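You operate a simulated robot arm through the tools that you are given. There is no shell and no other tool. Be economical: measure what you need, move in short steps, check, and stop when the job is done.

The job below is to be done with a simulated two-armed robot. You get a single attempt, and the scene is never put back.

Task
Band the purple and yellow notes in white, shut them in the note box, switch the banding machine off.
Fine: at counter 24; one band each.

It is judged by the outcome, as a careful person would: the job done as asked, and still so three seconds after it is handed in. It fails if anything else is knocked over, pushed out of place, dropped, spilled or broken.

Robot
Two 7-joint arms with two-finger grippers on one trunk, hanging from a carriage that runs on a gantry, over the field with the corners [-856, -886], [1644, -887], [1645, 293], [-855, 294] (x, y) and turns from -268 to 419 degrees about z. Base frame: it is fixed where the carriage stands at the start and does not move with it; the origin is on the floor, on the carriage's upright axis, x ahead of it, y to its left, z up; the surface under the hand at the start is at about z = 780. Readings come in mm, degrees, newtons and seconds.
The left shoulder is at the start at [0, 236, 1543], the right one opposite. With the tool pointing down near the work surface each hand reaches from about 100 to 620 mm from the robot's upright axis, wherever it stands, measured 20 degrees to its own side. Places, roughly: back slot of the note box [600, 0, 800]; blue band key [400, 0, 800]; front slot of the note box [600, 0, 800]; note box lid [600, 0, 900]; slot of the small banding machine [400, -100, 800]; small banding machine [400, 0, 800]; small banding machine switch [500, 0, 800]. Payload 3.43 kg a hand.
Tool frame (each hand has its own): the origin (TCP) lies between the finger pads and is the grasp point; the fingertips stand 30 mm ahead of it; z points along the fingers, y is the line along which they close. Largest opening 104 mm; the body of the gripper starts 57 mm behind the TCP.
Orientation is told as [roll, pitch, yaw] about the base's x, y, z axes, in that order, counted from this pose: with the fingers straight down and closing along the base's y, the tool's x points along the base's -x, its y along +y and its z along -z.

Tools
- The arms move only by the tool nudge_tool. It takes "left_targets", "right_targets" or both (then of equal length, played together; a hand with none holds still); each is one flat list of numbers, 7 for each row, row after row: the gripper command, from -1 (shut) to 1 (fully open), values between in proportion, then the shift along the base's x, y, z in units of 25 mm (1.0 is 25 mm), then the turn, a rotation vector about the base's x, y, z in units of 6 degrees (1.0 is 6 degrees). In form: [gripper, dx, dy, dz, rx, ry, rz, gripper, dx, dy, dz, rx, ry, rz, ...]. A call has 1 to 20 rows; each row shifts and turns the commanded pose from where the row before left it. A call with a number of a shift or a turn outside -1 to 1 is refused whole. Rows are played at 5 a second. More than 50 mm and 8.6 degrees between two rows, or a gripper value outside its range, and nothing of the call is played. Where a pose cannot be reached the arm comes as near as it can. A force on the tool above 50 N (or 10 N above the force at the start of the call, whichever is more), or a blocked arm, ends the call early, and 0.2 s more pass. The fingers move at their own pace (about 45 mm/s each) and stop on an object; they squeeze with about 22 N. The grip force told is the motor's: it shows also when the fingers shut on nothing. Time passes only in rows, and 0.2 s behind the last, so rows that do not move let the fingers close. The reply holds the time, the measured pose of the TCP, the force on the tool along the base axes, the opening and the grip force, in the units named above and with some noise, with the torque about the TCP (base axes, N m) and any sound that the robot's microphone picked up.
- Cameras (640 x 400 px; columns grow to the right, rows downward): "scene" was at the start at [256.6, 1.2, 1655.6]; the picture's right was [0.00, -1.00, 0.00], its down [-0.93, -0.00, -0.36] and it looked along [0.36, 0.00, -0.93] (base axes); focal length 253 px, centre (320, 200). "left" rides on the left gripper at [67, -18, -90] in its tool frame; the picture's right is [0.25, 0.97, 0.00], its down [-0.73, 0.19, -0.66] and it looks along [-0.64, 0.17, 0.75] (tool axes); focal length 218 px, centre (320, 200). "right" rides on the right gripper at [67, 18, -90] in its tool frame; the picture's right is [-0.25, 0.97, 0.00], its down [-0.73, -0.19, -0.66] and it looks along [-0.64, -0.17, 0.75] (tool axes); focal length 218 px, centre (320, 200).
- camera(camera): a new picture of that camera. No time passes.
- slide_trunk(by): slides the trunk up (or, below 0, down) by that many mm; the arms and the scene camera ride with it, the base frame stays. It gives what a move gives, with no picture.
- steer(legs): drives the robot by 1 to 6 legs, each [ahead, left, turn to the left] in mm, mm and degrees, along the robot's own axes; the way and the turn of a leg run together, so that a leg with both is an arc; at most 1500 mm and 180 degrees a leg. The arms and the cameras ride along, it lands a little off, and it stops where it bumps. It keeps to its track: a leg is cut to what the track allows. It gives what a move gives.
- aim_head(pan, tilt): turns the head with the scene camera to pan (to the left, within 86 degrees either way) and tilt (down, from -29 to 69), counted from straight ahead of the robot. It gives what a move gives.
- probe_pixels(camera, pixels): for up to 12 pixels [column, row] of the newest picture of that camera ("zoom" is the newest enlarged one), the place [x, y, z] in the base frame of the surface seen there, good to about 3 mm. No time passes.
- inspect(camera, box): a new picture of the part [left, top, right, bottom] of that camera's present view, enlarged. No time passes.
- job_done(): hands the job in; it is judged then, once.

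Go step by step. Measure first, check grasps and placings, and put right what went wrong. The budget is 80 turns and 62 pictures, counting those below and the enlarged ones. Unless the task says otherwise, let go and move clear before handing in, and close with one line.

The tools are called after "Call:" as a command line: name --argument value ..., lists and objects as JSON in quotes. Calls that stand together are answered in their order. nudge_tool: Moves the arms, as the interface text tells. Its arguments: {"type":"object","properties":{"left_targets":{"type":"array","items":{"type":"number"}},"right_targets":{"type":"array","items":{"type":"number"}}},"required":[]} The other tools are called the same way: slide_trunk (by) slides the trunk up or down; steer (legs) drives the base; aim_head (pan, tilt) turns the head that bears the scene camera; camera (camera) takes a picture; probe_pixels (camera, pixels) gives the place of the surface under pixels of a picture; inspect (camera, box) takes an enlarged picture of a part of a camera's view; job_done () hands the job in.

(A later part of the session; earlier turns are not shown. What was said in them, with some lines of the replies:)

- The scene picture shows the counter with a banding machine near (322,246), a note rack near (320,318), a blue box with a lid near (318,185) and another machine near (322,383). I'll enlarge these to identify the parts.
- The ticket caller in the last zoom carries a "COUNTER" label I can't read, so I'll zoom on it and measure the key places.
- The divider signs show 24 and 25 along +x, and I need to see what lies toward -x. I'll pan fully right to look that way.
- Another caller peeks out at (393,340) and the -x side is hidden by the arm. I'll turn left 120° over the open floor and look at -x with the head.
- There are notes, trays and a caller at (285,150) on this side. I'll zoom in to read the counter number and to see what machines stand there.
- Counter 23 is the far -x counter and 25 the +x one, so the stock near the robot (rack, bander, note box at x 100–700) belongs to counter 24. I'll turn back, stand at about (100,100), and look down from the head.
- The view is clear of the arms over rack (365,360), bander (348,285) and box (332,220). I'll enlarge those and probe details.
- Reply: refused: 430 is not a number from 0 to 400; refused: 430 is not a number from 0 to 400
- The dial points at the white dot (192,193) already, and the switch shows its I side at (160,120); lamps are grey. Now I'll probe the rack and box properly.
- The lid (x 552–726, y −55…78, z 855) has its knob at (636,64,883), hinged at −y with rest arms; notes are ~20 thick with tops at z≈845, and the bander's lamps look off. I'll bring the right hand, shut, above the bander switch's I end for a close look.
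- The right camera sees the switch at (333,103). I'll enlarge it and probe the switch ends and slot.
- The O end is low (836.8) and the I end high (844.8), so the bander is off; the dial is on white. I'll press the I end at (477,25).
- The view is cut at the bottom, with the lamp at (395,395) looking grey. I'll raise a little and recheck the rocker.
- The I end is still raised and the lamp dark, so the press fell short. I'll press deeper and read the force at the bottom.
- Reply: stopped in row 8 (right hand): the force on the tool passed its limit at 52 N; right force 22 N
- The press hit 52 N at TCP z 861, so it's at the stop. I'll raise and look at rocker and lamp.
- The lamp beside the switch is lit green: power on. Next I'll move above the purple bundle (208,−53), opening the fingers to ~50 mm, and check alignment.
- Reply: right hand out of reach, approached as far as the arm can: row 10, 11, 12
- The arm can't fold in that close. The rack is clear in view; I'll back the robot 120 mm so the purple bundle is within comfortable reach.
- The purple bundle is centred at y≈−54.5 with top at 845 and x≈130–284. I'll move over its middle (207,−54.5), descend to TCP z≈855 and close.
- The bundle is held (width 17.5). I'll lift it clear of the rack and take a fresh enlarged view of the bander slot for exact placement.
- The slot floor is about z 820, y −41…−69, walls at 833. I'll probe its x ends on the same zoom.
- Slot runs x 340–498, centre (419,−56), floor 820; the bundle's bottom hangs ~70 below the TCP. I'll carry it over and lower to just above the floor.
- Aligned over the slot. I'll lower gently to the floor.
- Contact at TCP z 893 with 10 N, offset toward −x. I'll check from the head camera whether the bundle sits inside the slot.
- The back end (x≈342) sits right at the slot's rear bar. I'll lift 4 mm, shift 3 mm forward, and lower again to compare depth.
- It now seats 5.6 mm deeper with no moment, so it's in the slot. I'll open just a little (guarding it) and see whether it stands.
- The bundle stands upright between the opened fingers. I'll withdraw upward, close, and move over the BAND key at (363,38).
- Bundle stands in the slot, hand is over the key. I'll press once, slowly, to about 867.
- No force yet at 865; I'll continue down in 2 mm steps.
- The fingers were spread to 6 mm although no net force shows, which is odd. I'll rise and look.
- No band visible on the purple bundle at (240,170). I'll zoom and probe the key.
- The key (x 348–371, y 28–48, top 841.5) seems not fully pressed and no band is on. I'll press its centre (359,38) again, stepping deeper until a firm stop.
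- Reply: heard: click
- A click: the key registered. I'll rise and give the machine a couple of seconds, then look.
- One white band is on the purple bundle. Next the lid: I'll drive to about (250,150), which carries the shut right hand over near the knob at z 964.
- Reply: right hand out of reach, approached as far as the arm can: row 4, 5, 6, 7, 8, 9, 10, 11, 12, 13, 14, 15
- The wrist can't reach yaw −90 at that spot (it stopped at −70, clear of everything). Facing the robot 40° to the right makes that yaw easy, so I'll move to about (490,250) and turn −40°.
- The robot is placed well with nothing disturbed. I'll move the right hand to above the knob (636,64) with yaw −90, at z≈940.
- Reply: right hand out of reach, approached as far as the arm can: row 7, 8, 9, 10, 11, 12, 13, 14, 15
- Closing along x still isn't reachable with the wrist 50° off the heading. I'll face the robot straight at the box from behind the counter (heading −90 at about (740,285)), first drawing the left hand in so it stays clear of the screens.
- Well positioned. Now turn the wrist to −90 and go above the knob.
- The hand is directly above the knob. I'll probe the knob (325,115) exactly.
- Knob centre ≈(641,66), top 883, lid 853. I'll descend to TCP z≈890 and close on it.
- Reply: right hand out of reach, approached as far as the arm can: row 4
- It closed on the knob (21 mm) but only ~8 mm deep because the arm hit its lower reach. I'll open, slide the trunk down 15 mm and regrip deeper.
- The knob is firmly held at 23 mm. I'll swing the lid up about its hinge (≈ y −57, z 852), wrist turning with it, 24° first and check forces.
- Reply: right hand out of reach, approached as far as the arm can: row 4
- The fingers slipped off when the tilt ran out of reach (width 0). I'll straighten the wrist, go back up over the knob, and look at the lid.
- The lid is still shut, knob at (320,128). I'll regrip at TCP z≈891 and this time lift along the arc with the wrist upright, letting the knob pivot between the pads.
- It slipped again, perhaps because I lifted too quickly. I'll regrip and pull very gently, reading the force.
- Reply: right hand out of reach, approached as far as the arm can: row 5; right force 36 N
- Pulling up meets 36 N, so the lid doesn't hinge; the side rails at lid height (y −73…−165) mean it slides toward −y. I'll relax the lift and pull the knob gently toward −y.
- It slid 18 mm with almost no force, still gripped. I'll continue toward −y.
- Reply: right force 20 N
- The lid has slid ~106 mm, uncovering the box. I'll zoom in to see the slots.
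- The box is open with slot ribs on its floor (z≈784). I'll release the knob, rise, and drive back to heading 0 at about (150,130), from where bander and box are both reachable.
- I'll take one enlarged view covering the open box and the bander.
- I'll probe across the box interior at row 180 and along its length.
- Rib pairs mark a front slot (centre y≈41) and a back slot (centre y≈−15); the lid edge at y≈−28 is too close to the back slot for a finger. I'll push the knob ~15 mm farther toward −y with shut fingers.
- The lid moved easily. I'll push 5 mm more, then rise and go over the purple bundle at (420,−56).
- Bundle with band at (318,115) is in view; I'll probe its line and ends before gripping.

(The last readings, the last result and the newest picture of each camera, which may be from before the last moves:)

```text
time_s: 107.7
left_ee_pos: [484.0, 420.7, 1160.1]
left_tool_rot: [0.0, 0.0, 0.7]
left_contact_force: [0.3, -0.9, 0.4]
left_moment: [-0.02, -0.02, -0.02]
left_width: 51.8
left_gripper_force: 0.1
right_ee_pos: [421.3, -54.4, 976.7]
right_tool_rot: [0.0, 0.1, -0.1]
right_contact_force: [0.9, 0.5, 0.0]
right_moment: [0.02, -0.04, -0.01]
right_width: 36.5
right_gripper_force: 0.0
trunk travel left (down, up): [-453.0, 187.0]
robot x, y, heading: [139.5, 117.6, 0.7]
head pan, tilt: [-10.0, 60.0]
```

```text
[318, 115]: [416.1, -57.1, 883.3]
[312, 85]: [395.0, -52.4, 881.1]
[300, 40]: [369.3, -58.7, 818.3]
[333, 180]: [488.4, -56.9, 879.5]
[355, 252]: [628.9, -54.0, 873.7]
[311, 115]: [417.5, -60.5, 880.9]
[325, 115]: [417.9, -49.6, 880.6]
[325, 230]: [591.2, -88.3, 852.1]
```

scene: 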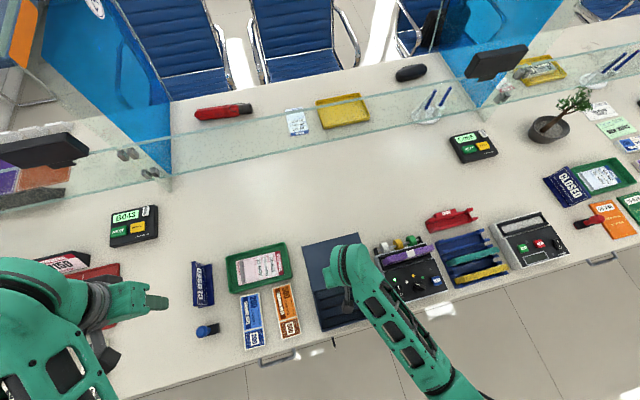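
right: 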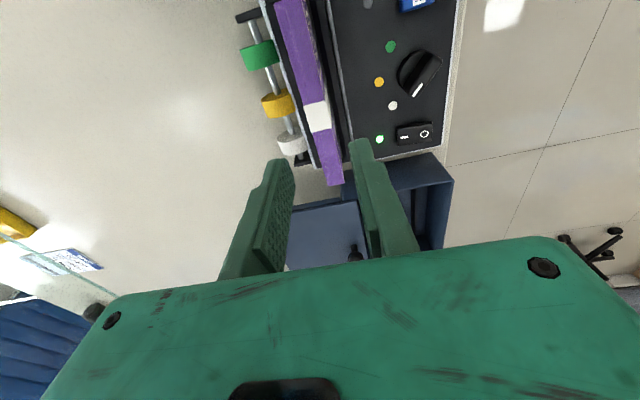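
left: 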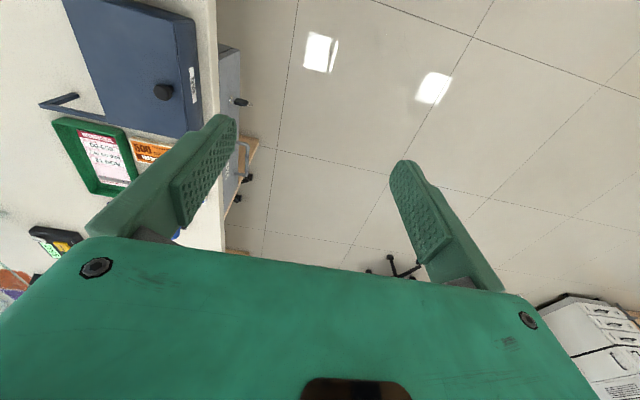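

Bundle centre (419,−55), top 881; the knob is now at y≈−54, so the lid edge is ≈−42. I'll descend, grip, and lift the purple bundle.

Call:
nudge_tool --right_targets '[-0.3, -0.08, -0.03, -1, 0, 0, 0, -0.3, 0, 0, -1, 0, 0, 0, -0.3, 0, 0, -1, 0, 0, 0, -0.3, 0, 0, -0.48, 0, 0, 0, -0.3, 0, 0, 0, 0, 0, 0, -1, 0, 0, 0, 0, 0, 0, -1, 0, 0, 0, 0, 0, 0, -1, 0, 0, 0, 0, 0, 0, -1, 0, 0, 1, 0, 0, 0, -1, 0, 0, 1, 0, 0, 0, -1, 0, 0, 1, 0, 0, 0, -1, 0, 0, 0.6, 0, 0, 0, -1, 0, 0, 0, 0, 0, 0]'

```text
time_s: 110.5
left_ee_pos: [483.6, 419.5, 1159.4]
left_tool_rot: [0.1, -0.1, 0.6]
left_contact_force: [-0.4, 0.3, 0.2]
left_moment: [0.01, -0.03, -0.01]
left_width: 52.1
left_gripper_force: 0.2
right_ee_pos: [416.6, -53.2, 980.6]
right_tool_rot: [0.1, 0.0, -0.1]
right_contact_force: [-0.1, 0.3, -1.5]
right_moment: [0.04, 0.03, 0.01]
right_width: 17.2
right_gripper_force: 22.4
trunk travel left (down, up): [-453.0, 187.0]
robot x, y, heading: [140.1, 113.4, 0.7]
head pan, tilt: [-10.0, 60.0]
```

Gripped (17.2). Now carry to the back slot (640,−14) and lower to bottom ≈ 8 mm above the floor.

Call:
nudge_tool --right_targets '[-1, 0.988, 0.174, 0, 0, 0, 0, -1, 0.988, 0.174, 0, 0, 0, 0, -1, 0.988, 0.174, 0, 0, 0, 0, -1, 0.988, 0.174, 0, 0, 0, 0, -1, 0.988, 0.174, 0, 0, 0, 0, -1, 0.988, 0.174, 0, 0, 0, 0, -1, 0.988, 0.174, 0, 0, 0, 0, -1, 0.988, 0.174, 0, 0, 0, 0, -1, 0.988, 0.174, 0, 0, 0, 0, -1, 0, 0, -1, 0, 0, 0, -1, 0, 0, -1, 0, 0, 0, -1, 0, 0, -1, 0, 0, 0, -1, 0, 0, -0.8, 0, 0, 0, -1, 0, 0, -0.6, 0, 0, 0, -1, 0, 0, -0.3, 0, 0, 0, -1, 0, 0, 0, 0, 0, 0]'

Call:
inspect --camera "scene" --box '[310, 210, 410, 310]'

```text
time_s: 113.9
left_ee_pos: [484.0, 420.5, 1160.3]
left_tool_rot: [0.0, 0.0, 0.6]
left_contact_force: [0.4, -0.5, 0.5]
left_moment: [-0.02, -0.03, -0.02]
left_width: 52.2
left_gripper_force: 0.0
right_ee_pos: [640.6, -18.2, 862.2]
right_tool_rot: [0.0, 0.1, -0.1]
right_contact_force: [0.1, 0.2, -0.5]
right_moment: [0.0, -0.02, 0.02]
right_width: 17.4
right_gripper_force: 22.3
trunk travel left (down, up): [-453.0, 187.0]
robot x, y, heading: [137.3, 115.7, 0.8]
head pan, tilt: [-10.0, 60.0]
```

```text
4.00 times, centred on (360, 260) of scene
```

zoom: 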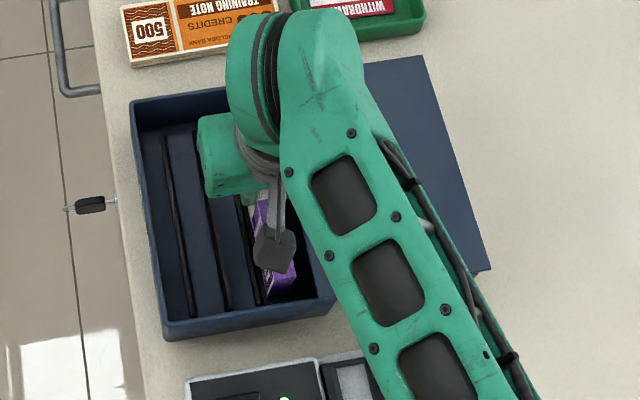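

The bundle is inside the box between the back ribs without contact. I'll lower it to the floor, open slightly, and withdraw.

Call:
nudge_tool --right_targets '[-1, 0, 0.08, 0, 0, 0, 0, -1, 0, 0, -0.16, 0, 0, 0, -1, 0, 0, -0.1, 0, 0, 0, -1, 0, 0, -0.08, 0, 0, 0, -1, 0, 0, 0, 0, 0, 0]'

```text
time_s: 115.1
left_ee_pos: [484.1, 419.5, 1160.3]
left_tool_rot: [-0.1, 0.0, 0.6]
left_contact_force: [0.4, -0.2, 0.5]
left_moment: [0.01, 0.04, 0.01]
left_width: 51.9
left_gripper_force: 0.0
right_ee_pos: [641.2, -14.4, 854.0]
right_tool_rot: [0.0, 0.2, -0.2]
right_contact_force: [-4.6, -0.4, 10.6]
right_moment: [0.0, 0.47, -0.02]
right_width: 17.2
right_gripper_force: 21.8
trunk travel left (down, up): [-453.0, 187.0]
robot x, y, heading: [138.9, 122.8, 0.5]
head pan, tilt: [-10.0, 60.0]
```

Floor contact as expected at 854. Releasing with a small opening and rising straight up.

Call:
nudge_tool --right_targets '[-0.5, 0, 0, 0.04, 0, 0, 0, -0.5, 0, 0, 0, 0, 0, 0, -0.5, 0, 0, 0.2, 0, 0, 0, -0.5, 0, 0, 0.6, 0, 0, 0, -0.5, 0, 0, 1, 0, 0, 0, -0.5, 0, 0, 1, 0, 0, 0, -0.5, 0, 0, 1, 0, 0, 0, -0.5, 0, 0, 1, 0, 0, 0, -0.5, 0, 0, 1, 0, 0, 0, -0.5, 0, 0, 0, 0, 0, 0]'

Call:
steer --legs '[[-163, -20, -0.6]]'

Call:
inspect --camera "scene" --box '[280, 170, 440, 330]'

```text
time_s: 117.3
left_ee_pos: [484.4, 420.2, 1161.1]
left_tool_rot: [0.0, -0.1, 0.6]
left_contact_force: [0.3, -0.2, 1.2]
left_moment: [-0.03, 0.04, 0.01]
left_width: 51.9
left_gripper_force: 0.0
right_ee_pos: [639.8, -14.5, 998.3]
right_tool_rot: [0.0, 0.1, -0.1]
right_contact_force: [-0.1, 0.1, -0.5]
right_moment: [-0.02, -0.02, 0.02]
right_width: 25.9
right_gripper_force: 0.0
trunk travel left (down, up): [-453.0, 187.0]
robot x, y, heading: [137.3, 116.9, 0.5]
head pan, tilt: [-10.0, 60.0]
```

```text
time_s: 118.7
left_ee_pos: [322.1, 395.9, 1159.4]
left_tool_rot: [-0.1, 0.0, 0.0]
left_contact_force: [0.0, -1.0, 0.5]
left_moment: [0.01, 0.03, 0.02]
left_width: 52.1
left_gripper_force: 0.1
right_ee_pos: [474.4, -40.3, 997.4]
right_tool_rot: [0.0, 0.1, -0.8]
right_contact_force: [-0.1, 0.0, -0.3]
right_moment: [0.02, 0.02, -0.01]
right_width: 26.0
right_gripper_force: 0.0
trunk travel left (down, up): [-453.0, 187.0]
robot x, y, heading: [-23.7, 94.4, -0.3]
head pan, tilt: [-10.0, 60.0]
```

```text
2.50 times, centred on (360, 250) of scene
```

zoom: 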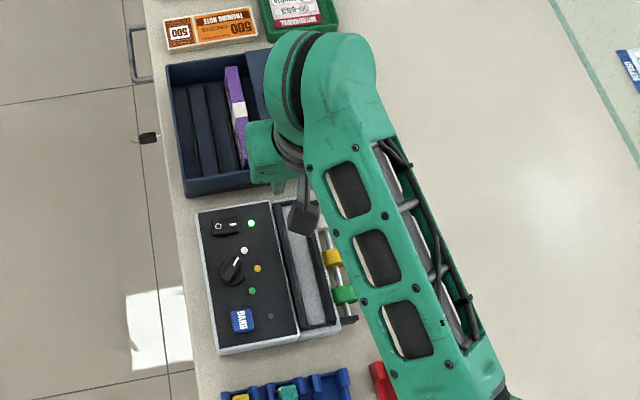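

Purple stands in the back slot. Now I'll step the robot left for the yellow bundle and move the hand above it (207,55.5).

Call:
steer --legs '[[-15, 75, 0.3]]'

Call:
nudge_tool --right_targets '[-0.3, -0.98, 0.08, 0, 0, 0, 0.08, -0.3, -0.98, 0.08, 0, 0, 0, 0, -0.3, -0.98, 0.08, 0, 0, 0, 0, -0.3, -0.98, 0.08, 0, 0, 0, 0, -0.3, -0.98, 0.08, 0, 0, 0, 0, -0.3, -0.98, 0.08, 0, 0, 0, 0, -0.3, -0.98, 0.08, 0, 0, 0, 0, -0.3, -0.98, 0.08, 0, 0, 0, 0, -0.3, -0.98, 0.08, 0, 0, 0, 0, -0.3, -0.98, 0, 0, 0, 0, 0, -0.3, 0, 0, -1, 0, 0, 0, -0.3, 0, 0, -1, 0, 0, 0, -0.3, 0, 0, 0, 0, 0, 0]'

Call:
camera --camera "right"

```text
time_s: 119.8
left_ee_pos: [307.5, 472.7, 1160.8]
left_tool_rot: [0.0, 0.0, 0.2]
left_contact_force: [-0.3, 0.1, -0.1]
left_moment: [-0.04, 0.0, 0.02]
left_width: 51.8
left_gripper_force: 0.1
right_ee_pos: [460.5, 38.8, 998.1]
right_tool_rot: [0.0, 0.1, -0.5]
right_contact_force: [-0.7, 0.2, 0.1]
right_moment: [-0.01, -0.02, -0.01]
right_width: 25.8
right_gripper_force: 0.2
trunk travel left (down, up): [-453.0, 187.0]
robot x, y, heading: [-41.8, 172.0, -0.0]
head pan, tilt: [-10.0, 60.0]
```

```text
time_s: 122.6
left_ee_pos: [307.4, 471.4, 1159.9]
left_tool_rot: [0.0, 0.0, 0.2]
left_contact_force: [1.0, 0.3, 0.2]
left_moment: [0.0, 0.03, -0.02]
left_width: 52.2
left_gripper_force: 0.1
right_ee_pos: [215.2, 54.4, 947.6]
right_tool_rot: [0.0, 0.1, 0.0]
right_contact_force: [-1.1, 0.1, -1.1]
right_moment: [0.04, 0.01, -0.03]
right_width: 36.2
right_gripper_force: 0.0
trunk travel left (down, up): [-453.0, 187.0]
robot x, y, heading: [-39.9, 171.7, 0.3]
head pan, tilt: [-10.0, 60.0]
```

```text
6 pictures are left
```

right: 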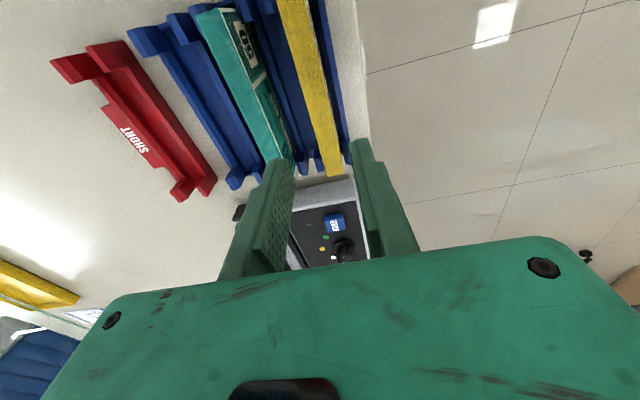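

Call:
probe_pixels --camera "right" --pixels '[[293, 10], [306, 70], [313, 100], [323, 140], [332, 172], [316, 140], [331, 140], [336, 176], [306, 100], [320, 100], [290, 100], [250, 100]]'

```text
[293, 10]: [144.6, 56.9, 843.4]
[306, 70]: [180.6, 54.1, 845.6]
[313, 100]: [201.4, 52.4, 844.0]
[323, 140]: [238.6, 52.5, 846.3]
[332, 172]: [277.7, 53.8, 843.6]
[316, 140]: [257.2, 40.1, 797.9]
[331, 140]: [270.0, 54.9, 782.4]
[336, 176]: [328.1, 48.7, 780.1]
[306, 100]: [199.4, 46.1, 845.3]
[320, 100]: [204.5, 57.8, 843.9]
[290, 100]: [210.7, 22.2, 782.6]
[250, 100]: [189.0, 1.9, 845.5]
```

Yellow is centred at y≈53, top 845. I'll descend at (207,53), grip and lift.

Call:
nudge_tool --right_targets '[-0.3, -0.33, -0.06, -0.7, 0, 0, 0, -0.3, 0, 0, -1, 0, 0, 0, -0.3, 0, 0, -1, 0, 0, 0, -0.3, 0, 0, -1, 0, 0, 0, -0.3, 0, 0, 0, 0, 0, 0, -1, 0, 0, 0, 0, 0, 0, -1, 0, 0, 0, 0, 0, 0, -1, 0, 0, 0, 0, 0, 0, -1, 0, 0, 1, 0, 0, 0, -1, 0, 0, 1, 0, 0, 0, -1, 0, 0, 1, 0, 0, 0, -1, 0, 0, 1, 0, 0, 0, -1, 0, 0, 0, 0, 0, 0]'

```text
time_s: 125.4
left_ee_pos: [307.4, 473.3, 1160.8]
left_tool_rot: [0.0, 0.0, 0.2]
left_contact_force: [-0.1, 0.0, -0.3]
left_moment: [0.0, -0.02, -0.03]
left_width: 52.3
left_gripper_force: 0.1
right_ee_pos: [206.7, 53.9, 955.1]
right_tool_rot: [0.0, 0.2, -0.1]
right_contact_force: [-0.3, 0.8, -0.7]
right_moment: [0.02, 0.0, 0.0]
right_width: 17.3
right_gripper_force: 21.8
trunk travel left (down, up): [-453.0, 187.0]
robot x, y, heading: [-41.1, 169.8, 0.2]
head pan, tilt: [-10.0, 60.0]
```

Yellow is held (17.3). I'll carry it to above the slot at (422.5,−56) and lower to just above.

Call:
nudge_tool --right_targets '[-1, 0.96, -0.489, 0, 0, 0, 0, -1, 0.96, -0.489, 0, 0, 0, 0, -1, 0.96, -0.489, 0, 0, 0, 0, -1, 0.96, -0.489, 0, 0, 0, 0, -1, 0.96, -0.489, 0, 0, 0, 0, -1, 0.96, -0.489, 0, 0, 0, 0, -1, 0.96, -0.489, 0, 0, 0, 0, -1, 0.96, -0.489, 0, 0, 0, 0, -1, 0.96, -0.489, 0, 0, 0, 0, -1, 0, 0, -0.8, 0, 0, 0, -1, 0, 0, -0.8, 0, 0, 0, -1, 0, 0, -0.2, 0, 0, 0, -1, 0, 0, 0, 0, 0, 0]'

```text
time_s: 128.2
left_ee_pos: [306.7, 472.6, 1160.1]
left_tool_rot: [-0.1, 0.0, 0.2]
left_contact_force: [-0.1, -0.3, 0.5]
left_moment: [-0.02, -0.02, 0.0]
left_width: 52.0
left_gripper_force: 0.0
right_ee_pos: [423.9, -56.8, 911.7]
right_tool_rot: [0.0, 0.2, -0.1]
right_contact_force: [-0.5, -0.2, -0.7]
right_moment: [-0.03, -0.02, -0.01]
right_width: 17.4
right_gripper_force: 22.3
trunk travel left (down, up): [-453.0, 187.0]
robot x, y, heading: [-40.9, 173.6, 0.3]
head pan, tilt: [-10.0, 60.0]
```

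Over the slot; lowering gently to the floor (expected TCP ≈888).

Call:
nudge_tool --right_targets '[-1, -0.02, 0.02, -0.5, 0, 0, 0, -1, 0, 0, -0.2, 0, 0, 0, -1, 0, 0, -0.1, 0, 0, 0, -1, 0, 0, -0.1, 0, 0, 0, -1, 0, 0, -0.05, 0, 0, 0, -1, 0, 0, 0, 0, 0, 0]'

```text
time_s: 129.6
left_ee_pos: [307.7, 472.2, 1161.5]
left_tool_rot: [0.0, 0.0, 0.2]
left_contact_force: [0.6, -0.4, -0.4]
left_moment: [0.02, 0.02, 0.03]
left_width: 52.0
left_gripper_force: 0.0
right_ee_pos: [424.5, -54.9, 888.4]
right_tool_rot: [-0.1, -0.3, 0.1]
right_contact_force: [-7.4, 0.7, 27.2]
right_moment: [0.04, 0.1, -0.02]
right_width: 17.8
right_gripper_force: 21.6
trunk travel left (down, up): [-453.0, 187.0]
robot x, y, heading: [-37.1, 171.4, 0.3]
head pan, tilt: [-10.0, 60.0]
```

Seated evenly at 888. Release, rise, and move over the BAND key (359,38).

Call:
nudge_tool --right_targets '[-0.35, 0, 0, 0.05, 0, 0, 0, -0.35, 0, 0, 0, 0, 0, 0, -0.35, 0, 0, 0, 0, 0, 0, -0.35, 0, 0, 0.6, 0, 0, 0, -0.35, 0, 0, 1, 0, 0, 0, -0.35, 0, 0, 1, 0, 0, 0, -0.35, 0, 0, 0.6, 0, 0, 0, -1, -0.65, 0.93, 0, 0, 0, 0, -1, -0.65, 0.93, 0, 0, 0, 0, -1, -0.65, 0.93, 0, 0, 0, 0, -1, -0.65, 0.93, 0, 0, 0, 0, -1, 0, 0, -0.8, 0, 0, 0, -1, 0, 0, -0.8, 0, 0, 0, -1, 0, 0, 0, 0, 0, 0]'

Call:
inspect --camera "right" --box '[150, 30, 400, 260]'

```text
time_s: 132.6
left_ee_pos: [307.0, 474.3, 1161.1]
left_tool_rot: [0.1, -0.1, 0.2]
left_contact_force: [-0.1, 0.0, -0.3]
left_moment: [-0.02, -0.04, 0.02]
left_width: 52.0
left_gripper_force: 0.0
right_ee_pos: [357.7, 37.3, 929.2]
right_tool_rot: [0.0, 0.1, 0.0]
right_contact_force: [-0.2, -0.7, -0.2]
right_moment: [0.02, -0.01, -0.02]
right_width: 0.0
right_gripper_force: 22.2
trunk travel left (down, up): [-453.0, 187.0]
robot x, y, heading: [-44.2, 170.4, 0.4]
head pan, tilt: [-10.0, 60.0]
```

```text
1.74 times, centred on (275, 145) of right
```

zoom: 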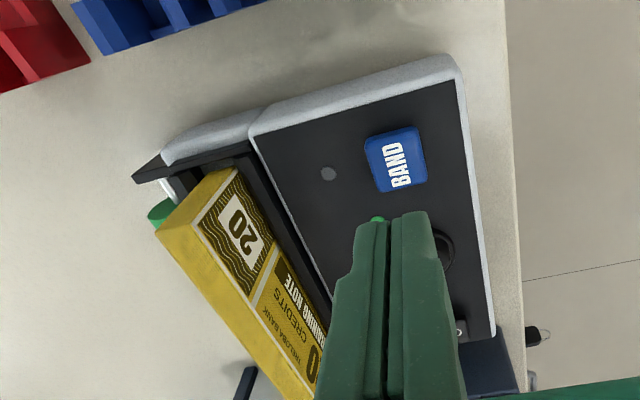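

Yellow stands in the slot. I'll press the key once down to 857.5.

Call:
nudge_tool --right_targets '[-1, 0.04, 0.02, -1, 0, 0, 0, -1, 0, 0, -1, 0, 0, 0, -1, 0, 0, -0.4, 0, 0, 0, -1, 0, 0, -0.2, 0, 0, 0, -1, 0, 0, -0.15, 0, 0, 0, -1, 0, 0, -0.1, 0, 0, 0, -1, 0, 0, 0, 0, 0, 0]'

```text
time_s: 134.2
left_ee_pos: [306.9, 472.6, 1161.0]
left_tool_rot: [-0.1, 0.0, 0.2]
left_contact_force: [-0.8, -0.5, 0.7]
left_moment: [0.0, 0.0, 0.0]
left_width: 51.8
left_gripper_force: 0.1
right_ee_pos: [359.8, 39.0, 858.2]
right_tool_rot: [0.0, 0.0, -0.1]
right_contact_force: [-2.4, 1.3, 7.7]
right_moment: [0.03, 0.06, -0.03]
right_width: 6.3
right_gripper_force: 34.6
trunk travel left (down, up): [-453.0, 187.0]
robot x, y, heading: [-38.0, 169.8, 0.3]
head pan, tilt: [-10.0, 60.0]
heard: click
```

Click heard. I'll rise, drive to about (140,117), and go above the yellow bundle to check its band.

Call:
nudge_tool --right_targets '[-1, 0, 0, 1, 0, 0, 0, -1, 0, 0, 1, 0, 0, 0, -1, 0, 0, 1, 0, 0, 0, -1, 0, 0, 1, 0, 0, 0, -1, 0, 0, 0.8, 0, 0, 0, -1, 0, 0, 0, 0, 0, 0]'

Call:
steer --legs '[[180, -53, -0.3]]'

```text
time_s: 135.6
left_ee_pos: [306.8, 472.9, 1160.3]
left_tool_rot: [0.1, 0.1, 0.2]
left_contact_force: [-0.2, -0.3, -0.9]
left_moment: [0.03, -0.03, -0.02]
left_width: 52.1
left_gripper_force: 0.0
right_ee_pos: [359.3, 38.1, 976.9]
right_tool_rot: [-0.1, 0.1, 0.0]
right_contact_force: [0.4, -1.4, 0.0]
right_moment: [0.0, -0.01, 0.01]
right_width: 0.0
right_gripper_force: 34.6
trunk travel left (down, up): [-453.0, 187.0]
robot x, y, heading: [-39.4, 171.5, 0.0]
head pan, tilt: [-10.0, 60.0]
```

```text
time_s: 137.1
left_ee_pos: [488.6, 418.1, 1159.5]
left_tool_rot: [0.0, 0.1, -0.2]
left_contact_force: [0.5, 0.5, 0.0]
left_moment: [0.02, -0.01, -0.01]
left_width: 52.2
left_gripper_force: 0.2
right_ee_pos: [538.6, -18.2, 975.6]
right_tool_rot: [-0.1, 0.1, -0.5]
right_contact_force: [0.5, 0.3, -0.6]
right_moment: [0.02, 0.02, -0.03]
right_width: 0.2
right_gripper_force: 34.7
trunk travel left (down, up): [-453.0, 187.0]
robot x, y, heading: [138.7, 119.7, -0.3]
head pan, tilt: [-10.0, 60.0]
```

Moving over the bundle with fingers opening to 36 mm.

Call:
nudge_tool --right_targets '[-0.3, -0.965, -0.295, 0, 0, 0, 0.08, -0.3, -0.965, -0.295, 0, 0, 0, 0, -0.3, -0.965, -0.295, 0, 0, 0, 0, -0.3, -0.965, -0.295, 0, 0, 0, 0, -0.3, -0.965, -0.295, 0, 0, 0, 0, -0.3, 0, 0, 0, 0, 0, 0]'

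Call:
camera --camera "right"

Call:
probe_pixels --camera "right" --pixels '[[318, 115], [312, 85], [333, 175], [311, 115], [325, 115], [355, 252]]'

```text
time_s: 138.5
left_ee_pos: [489.0, 417.6, 1160.1]
left_tool_rot: [-0.1, 0.0, -0.2]
left_contact_force: [1.0, 0.6, -0.3]
left_moment: [0.01, -0.01, -0.02]
left_width: 52.0
left_gripper_force: 0.1
right_ee_pos: [419.4, -53.0, 976.2]
right_tool_rot: [0.0, 0.1, 0.0]
right_contact_force: [0.0, -0.1, 0.2]
right_moment: [0.03, 0.01, 0.02]
right_width: 36.2
right_gripper_force: 0.0
trunk travel left (down, up): [-453.0, 187.0]
robot x, y, heading: [143.1, 118.0, -0.2]
head pan, tilt: [-10.0, 60.0]
```

```text
4 pictures are left
```

right: 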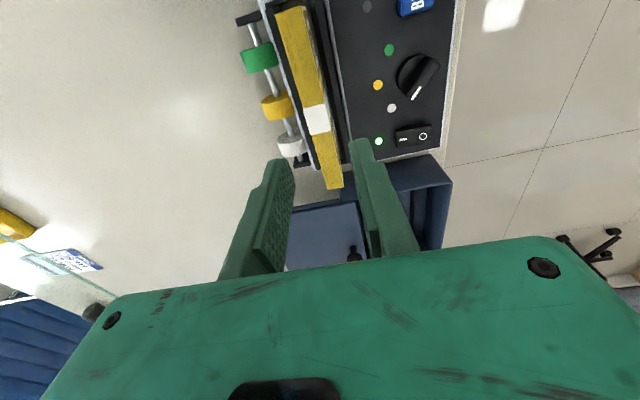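

```text
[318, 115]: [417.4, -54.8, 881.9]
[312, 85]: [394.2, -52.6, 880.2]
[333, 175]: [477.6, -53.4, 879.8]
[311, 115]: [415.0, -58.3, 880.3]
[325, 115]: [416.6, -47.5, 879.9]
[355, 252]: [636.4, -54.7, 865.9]
```

Yellow now bears one white band at (318,118). I'll descend, grip and lift it.

Call:
nudge_tool --right_targets '[-0.3, 0, -0.04, -1, 0, 0, 0, -0.3, 0, 0, -1, 0, 0, 0, -0.3, 0, 0, -1, 0, 0, 0, -0.3, 0, 0, -0.46, 0, 0, 0, -0.3, 0, 0, 0, 0, 0, 0, -1, 0, 0, 0, 0, 0, 0, -1, 0, 0, 0, 0, 0, 0, -1, 0, 0, 0, 0, 0, 0, -1, 0, 0, 1, 0, 0, 0, -1, 0, 0, 1, 0, 0, 0, -1, 0, 0, 1, 0, 0, 0, -1, 0, 0, 0.6, 0, 0, 0, -1, 0, 0, 0, 0, 0, 0]'

```text
time_s: 141.3
left_ee_pos: [489.3, 417.5, 1160.3]
left_tool_rot: [0.1, 0.0, -0.3]
left_contact_force: [0.3, 0.6, 0.8]
left_moment: [-0.02, 0.04, 0.0]
left_width: 51.9
left_gripper_force: 0.1
right_ee_pos: [416.7, -55.3, 978.5]
right_tool_rot: [0.0, 0.1, 0.1]
right_contact_force: [-0.4, 0.5, -0.7]
right_moment: [-0.03, -0.01, -0.01]
right_width: 17.4
right_gripper_force: 21.7
trunk travel left (down, up): [-453.0, 187.0]
robot x, y, heading: [136.9, 119.4, -0.1]
head pan, tilt: [-10.0, 60.0]
```

Held. Carry to the front slot (640,41) and lower near the floor.

Call:
nudge_tool --right_targets '[-1, 0.988, 0.427, 0, 0, 0, 0, -1, 0.988, 0.427, 0, 0, 0, 0, -1, 0.988, 0.427, 0, 0, 0, 0, -1, 0.988, 0.427, 0, 0, 0, 0, -1, 0.988, 0.427, 0, 0, 0, 0, -1, 0.988, 0.427, 0, 0, 0, 0, -1, 0.988, 0.427, 0, 0, 0, 0, -1, 0.988, 0.427, 0, 0, 0, 0, -1, 0.988, 0.427, 0, 0, 0, 0, -1, 0, 0, -1, 0, 0, 0, -1, 0, 0, -1, 0, 0, 0, -1, 0, 0, -1, 0, 0, 0, -1, 0, 0, -0.8, 0, 0, 0, -1, 0, 0, -0.6, 0, 0, 0, -1, 0, 0, -0.2, 0, 0, 0, -1, 0, 0, 0, 0, 0, 0]'

```text
time_s: 144.7
left_ee_pos: [489.9, 417.3, 1160.4]
left_tool_rot: [-0.1, 0.0, -0.2]
left_contact_force: [-0.1, 0.6, 0.2]
left_moment: [-0.01, -0.02, -0.05]
left_width: 52.0
left_gripper_force: 0.0
right_ee_pos: [640.5, 42.0, 864.9]
right_tool_rot: [0.0, 0.0, 0.0]
right_contact_force: [-0.3, 0.0, -0.7]
right_moment: [0.03, -0.01, 0.02]
right_width: 17.2
right_gripper_force: 21.6
trunk travel left (down, up): [-453.0, 187.0]
robot x, y, heading: [139.0, 119.0, -0.2]
head pan, tilt: [-10.0, 60.0]
```

Call:
nudge_tool --right_targets '[-1, 0, -0.03, -0.24, 0, 0, 0, -1, 0, 0, -0.1, 0, 0, 0, -1, 0, 0, -0.1, 0, 0, 0, -1, 0, 0, 0, 0, 0, 0]'

```text
time_s: 145.7
left_ee_pos: [489.1, 417.7, 1160.1]
left_tool_rot: [-0.1, 0.1, -0.2]
left_contact_force: [-1.6, -0.9, 0.1]
left_moment: [0.0, 0.01, 0.0]
left_width: 52.1
left_gripper_force: 0.1
right_ee_pos: [640.8, 41.5, 852.9]
right_tool_rot: [0.0, 0.1, -0.1]
right_contact_force: [0.3, -0.5, -1.8]
right_moment: [0.01, 0.02, -0.01]
right_width: 17.3
right_gripper_force: 21.8
trunk travel left (down, up): [-453.0, 187.0]
robot x, y, heading: [139.7, 120.1, -0.1]
head pan, tilt: [-10.0, 60.0]
```

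No contact yet at 852.9; I'll lower a bit more, then release and rise.

Call:
nudge_tool --right_targets '[-1, 0, 0, -0.08, 0, 0, 0, -1, 0, 0, -0.06, 0, 0, 0, -1, 0, 0, 0, 0, 0, 0, -0.5, 0, 0, 0, 0, 0, 0, -0.5, 0, 0, 0, 0, 0, 0, -0.5, 0, 0, 0.2, 0, 0, 0, -0.5, 0, 0, 0.6, 0, 0, 0, -0.5, 0, 0, 1, 0, 0, 0, -0.5, 0, 0, 1, 0, 0, 0, -0.5, 0, 0, 1, 0, 0, 0, -0.5, 0, 0, 1, 0, 0, 0, -0.5, 0, 0, 0, 0, 0, 0]'

```text
time_s: 148.3
left_ee_pos: [488.9, 418.0, 1160.6]
left_tool_rot: [0.1, 0.0, -0.2]
left_contact_force: [0.8, -0.3, 0.6]
left_moment: [0.04, 0.01, 0.0]
left_width: 51.9
left_gripper_force: 0.1
right_ee_pos: [640.1, 40.2, 969.1]
right_tool_rot: [0.0, 0.2, 0.2]
right_contact_force: [0.6, 0.0, -0.7]
right_moment: [-0.03, -0.03, -0.01]
right_width: 26.1
right_gripper_force: 0.0
trunk travel left (down, up): [-453.0, 187.0]
robot x, y, heading: [136.5, 117.8, -0.2]
head pan, tilt: [-10.0, 60.0]
```

Yellow went fully down without hitting a rib, so it's in the front slot. Next I'll grip the knob (≈(640,−54)) with fingers closing along y.

Call:
nudge_tool --right_targets '[0, 0, -0.947, 0, 0, 0, 0, 0, 0, -0.947, 0, 0, 0, 0, 0, 0, -0.947, 0, 0, 0, 0, 0, 0, -0.947, 0, 0, 0, 0, 0, 0, 0, -1, 0, 0, 0, 0, 0, 0, -1, 0, 0, 0, 0, 0, 0, -1, 0, 0, 0, 0, 0, 0, 0, 0, 0, 0, -1, 0, 0, 0, 0, 0, 0, -1, 0, 0, 0, 0, 0, 0, -1, 0, 0, 0, 0, 0, 0]'

```text
time_s: 150.7
left_ee_pos: [489.5, 417.5, 1160.6]
left_tool_rot: [-0.1, 0.0, -0.2]
left_contact_force: [0.7, 0.2, 0.6]
left_moment: [0.02, 0.03, 0.03]
left_width: 52.2
left_gripper_force: 0.0
right_ee_pos: [641.2, -55.8, 893.4]
right_tool_rot: [-0.1, 0.1, 0.2]
right_contact_force: [2.1, 0.3, -3.3]
right_moment: [0.04, -0.12, -0.03]
right_width: 23.3
right_gripper_force: 37.9
trunk travel left (down, up): [-453.0, 187.0]
robot x, y, heading: [139.9, 121.1, -0.2]
head pan, tilt: [-10.0, 60.0]
```

Knob gripped (23.3). I'll slide the lid shut toward +y, ~120 mm.

Call:
nudge_tool --right_targets '[-1, 0, 0.3, 0, 0, 0, 0, -1, 0, 0.4, 0, 0, 0, 0, -1, 0, 0.4, 0, 0, 0, 0, -1, 0, 0.4, 0, 0, 0, 0, -1, 0, 0.4, 0, 0, 0, 0, -1, 0, 0.4, 0, 0, 0, 0, -1, 0, 0.4, 0, 0, 0, 0, -1, 0, 0.4, 0, 0, 0, 0, -1, 0, 0.4, 0, 0, 0, 0, -1, 0, 0.4, 0, 0, 0, 0, -1, 0, 0.4, 0, 0, 0, 0, -1, 0, 0.3, 0, 0, 0, 0, -1, 0, 0.1, 0, 0, 0, 0, -1, 0, 0, 0, 0, 0, 0]'

```text
time_s: 153.7
left_ee_pos: [488.8, 417.3, 1161.9]
left_tool_rot: [0.0, 0.0, -0.2]
left_contact_force: [0.2, -0.1, 0.5]
left_moment: [0.03, 0.01, -0.03]
left_width: 52.0
left_gripper_force: 0.1
right_ee_pos: [639.8, 63.8, 895.9]
right_tool_rot: [0.0, 0.1, 0.1]
right_contact_force: [13.2, -0.1, -26.1]
right_moment: [-0.03, -0.08, -0.05]
right_width: 23.1
right_gripper_force: 44.8
trunk travel left (down, up): [-453.0, 187.0]
robot x, y, heading: [138.3, 122.9, -0.2]
head pan, tilt: [-10.0, 60.0]
```

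Knob at 63.8 of ≈66. I'll ease down and push the last few mm until it stops.

Call:
nudge_tool --right_targets '[-1, 0, 0.06, -0.1, 0, 0, 0, -1, 0, 0.08, 0, 0, 0, 0, -1, 0, 0.08, 0, 0, 0, 0, -1, 0, 0.06, 0, 0, 0, 0, -1, 0, 0, 0, 0, 0, 0]'

```text
time_s: 154.9
left_ee_pos: [486.7, 412.7, 1159.9]
left_tool_rot: [-0.3, -0.1, -0.2]
left_contact_force: [0.0, -0.1, -0.2]
left_moment: [-0.01, 0.0, 0.0]
left_width: 52.2
left_gripper_force: 0.1
right_ee_pos: [640.1, 64.5, 894.2]
right_tool_rot: [-0.2, -0.1, 0.0]
right_contact_force: [-18.4, -28.3, 36.4]
right_moment: [-0.68, 0.41, -0.15]
right_width: 22.9
right_gripper_force: 44.9
trunk travel left (down, up): [-453.0, 187.0]
robot x, y, heading: [139.7, 118.6, -0.1]
head pan, tilt: [-10.0, 60.0]
```

The lid is at its stop (−28 N in y). I'll release, rise, and move shut fingers above the switch's O end (477,50).

Call:
nudge_tool --right_targets '[-0.1, 0, 0, 0, 0, 0, 0, -0.1, 0, 0, 0, 0, 0, 0, -0.1, 0, 0, 1, 0, 0, 0, -0.1, 0, 0, 1, 0, 0, 0, -0.1, 0, 0, 1, 0, 0, 0, -1, -0.93, -0.08, 0, 0, 0, 0, -1, -0.93, -0.08, 0, 0, 0, 0, -1, -0.93, -0.08, 0, 0, 0, 0, -1, -0.93, -0.08, 0, 0, 0, 0, -1, -0.93, -0.08, 0, 0, 0, 0, -1, -0.93, -0.08, 0, 0, 0, 0, -1, -0.93, -0.08, 0, 0, 0, 0, -1, 0, 0, 0, 0, 0, 0]'

Call:
inspect --camera "scene" --box '[270, 170, 430, 330]'

```text
time_s: 157.7
left_ee_pos: [488.5, 417.4, 1160.8]
left_tool_rot: [0.0, 0.0, -0.1]
left_contact_force: [0.1, -0.9, -0.7]
left_moment: [0.0, -0.02, 0.01]
left_width: 52.0
left_gripper_force: 0.2
right_ee_pos: [476.7, 57.8, 966.4]
right_tool_rot: [0.0, 0.0, 0.1]
right_contact_force: [-0.6, 0.7, 0.0]
right_moment: [0.0, 0.0, -0.01]
right_width: 0.0
right_gripper_force: 22.4
trunk travel left (down, up): [-453.0, 187.0]
robot x, y, heading: [136.9, 123.9, -0.2]
head pan, tilt: [-10.0, 60.0]
```

```text
2.50 times, centred on (350, 250) of scene
```

zoom: 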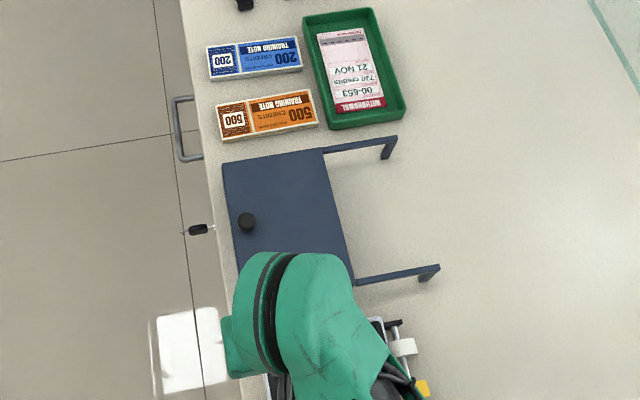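

The lid is fully shut on the box. Now press the O end at y≈50.

Call:
nudge_tool --right_targets '[-1, 0.02, -0.3, -1, 0, 0, 0, -1, 0, 0, -1, 0, 0, 0, -1, 0, 0, -1, 0, 0, 0, -1, 0, 0, -0.8, 0, 0, 0, -1, 0, 0, -0.2, 0, 0, 0, -1, 0, 0, -0.2, 0, 0, 0, -1, 0, 0, -0.1, 0, 0, 0, -1, 0, 0, 0, 0, 0, 0]'

```text
time_s: 159.5
left_ee_pos: [488.6, 417.7, 1161.5]
left_tool_rot: [0.0, 0.0, -0.2]
left_contact_force: [-0.4, -1.0, -0.6]
left_moment: [0.0, 0.01, 0.03]
left_width: 52.1
left_gripper_force: 0.2
right_ee_pos: [479.1, 49.8, 861.9]
right_tool_rot: [0.1, -0.1, 0.0]
right_contact_force: [-9.3, 0.4, 26.4]
right_moment: [-0.33, 0.21, -0.12]
right_width: 0.1
right_gripper_force: 21.8
trunk travel left (down, up): [-453.0, 187.0]
robot x, y, heading: [142.0, 121.4, -0.1]
head pan, tilt: [-10.0, 60.0]
5 turns are left
```

Firm press at 861.9. I'll rise and check the lamp and rocker.

Call:
nudge_tool --right_targets '[-1, 0, 0, 1, 0, 0, 0, -1, 0, 0, 1, 0, 0, 0, -1, 0, 0, 1, 0, 0, 0, -1, 0, 0, 1, 0, 0, 0, -1, 0, 0, 0.5, 0, 0, 0, -1, 0, 0, 0, 0, 0, 0]'

Call:
inspect --camera "right" --box '[240, 50, 372, 140]'

```text
time_s: 160.9
left_ee_pos: [489.2, 418.9, 1160.6]
left_tool_rot: [0.0, -0.1, -0.2]
left_contact_force: [-0.2, -0.3, 0.1]
left_moment: [-0.02, -0.01, -0.02]
left_width: 52.0
left_gripper_force: 0.1
right_ee_pos: [478.6, 49.8, 972.7]
right_tool_rot: [-0.1, 0.1, 0.1]
right_contact_force: [0.4, 0.4, 0.7]
right_moment: [-0.01, 0.02, -0.01]
right_width: 0.1
right_gripper_force: 21.9
trunk travel left (down, up): [-453.0, 187.0]
robot x, y, heading: [137.9, 115.3, -0.0]
head pan, tilt: [-10.0, 60.0]
```

```text
4.44 times, centred on (306, 95) of right
4 turns are left
```

zoom: 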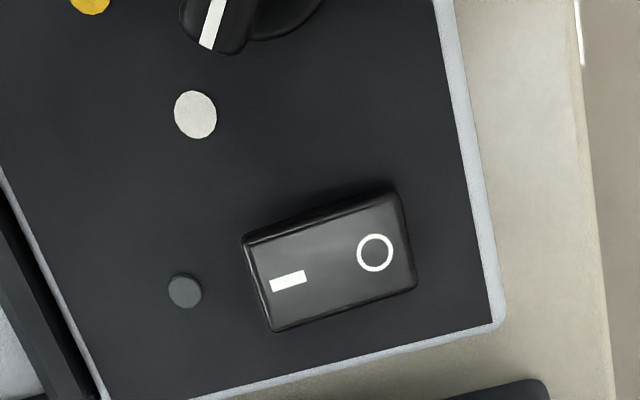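

The lamp at (185,290) is dark and the O end is down, so the machine is off; the lid is shut and the hand is clear. Handing in.

Call:
job_done

```text
The job is handed in.
```

The purple and yellow notes at counter 24 each carry one white band and stand in the note box with its lid shut. The banding machine is off: its lamp is dark and the O end of the switch is down.
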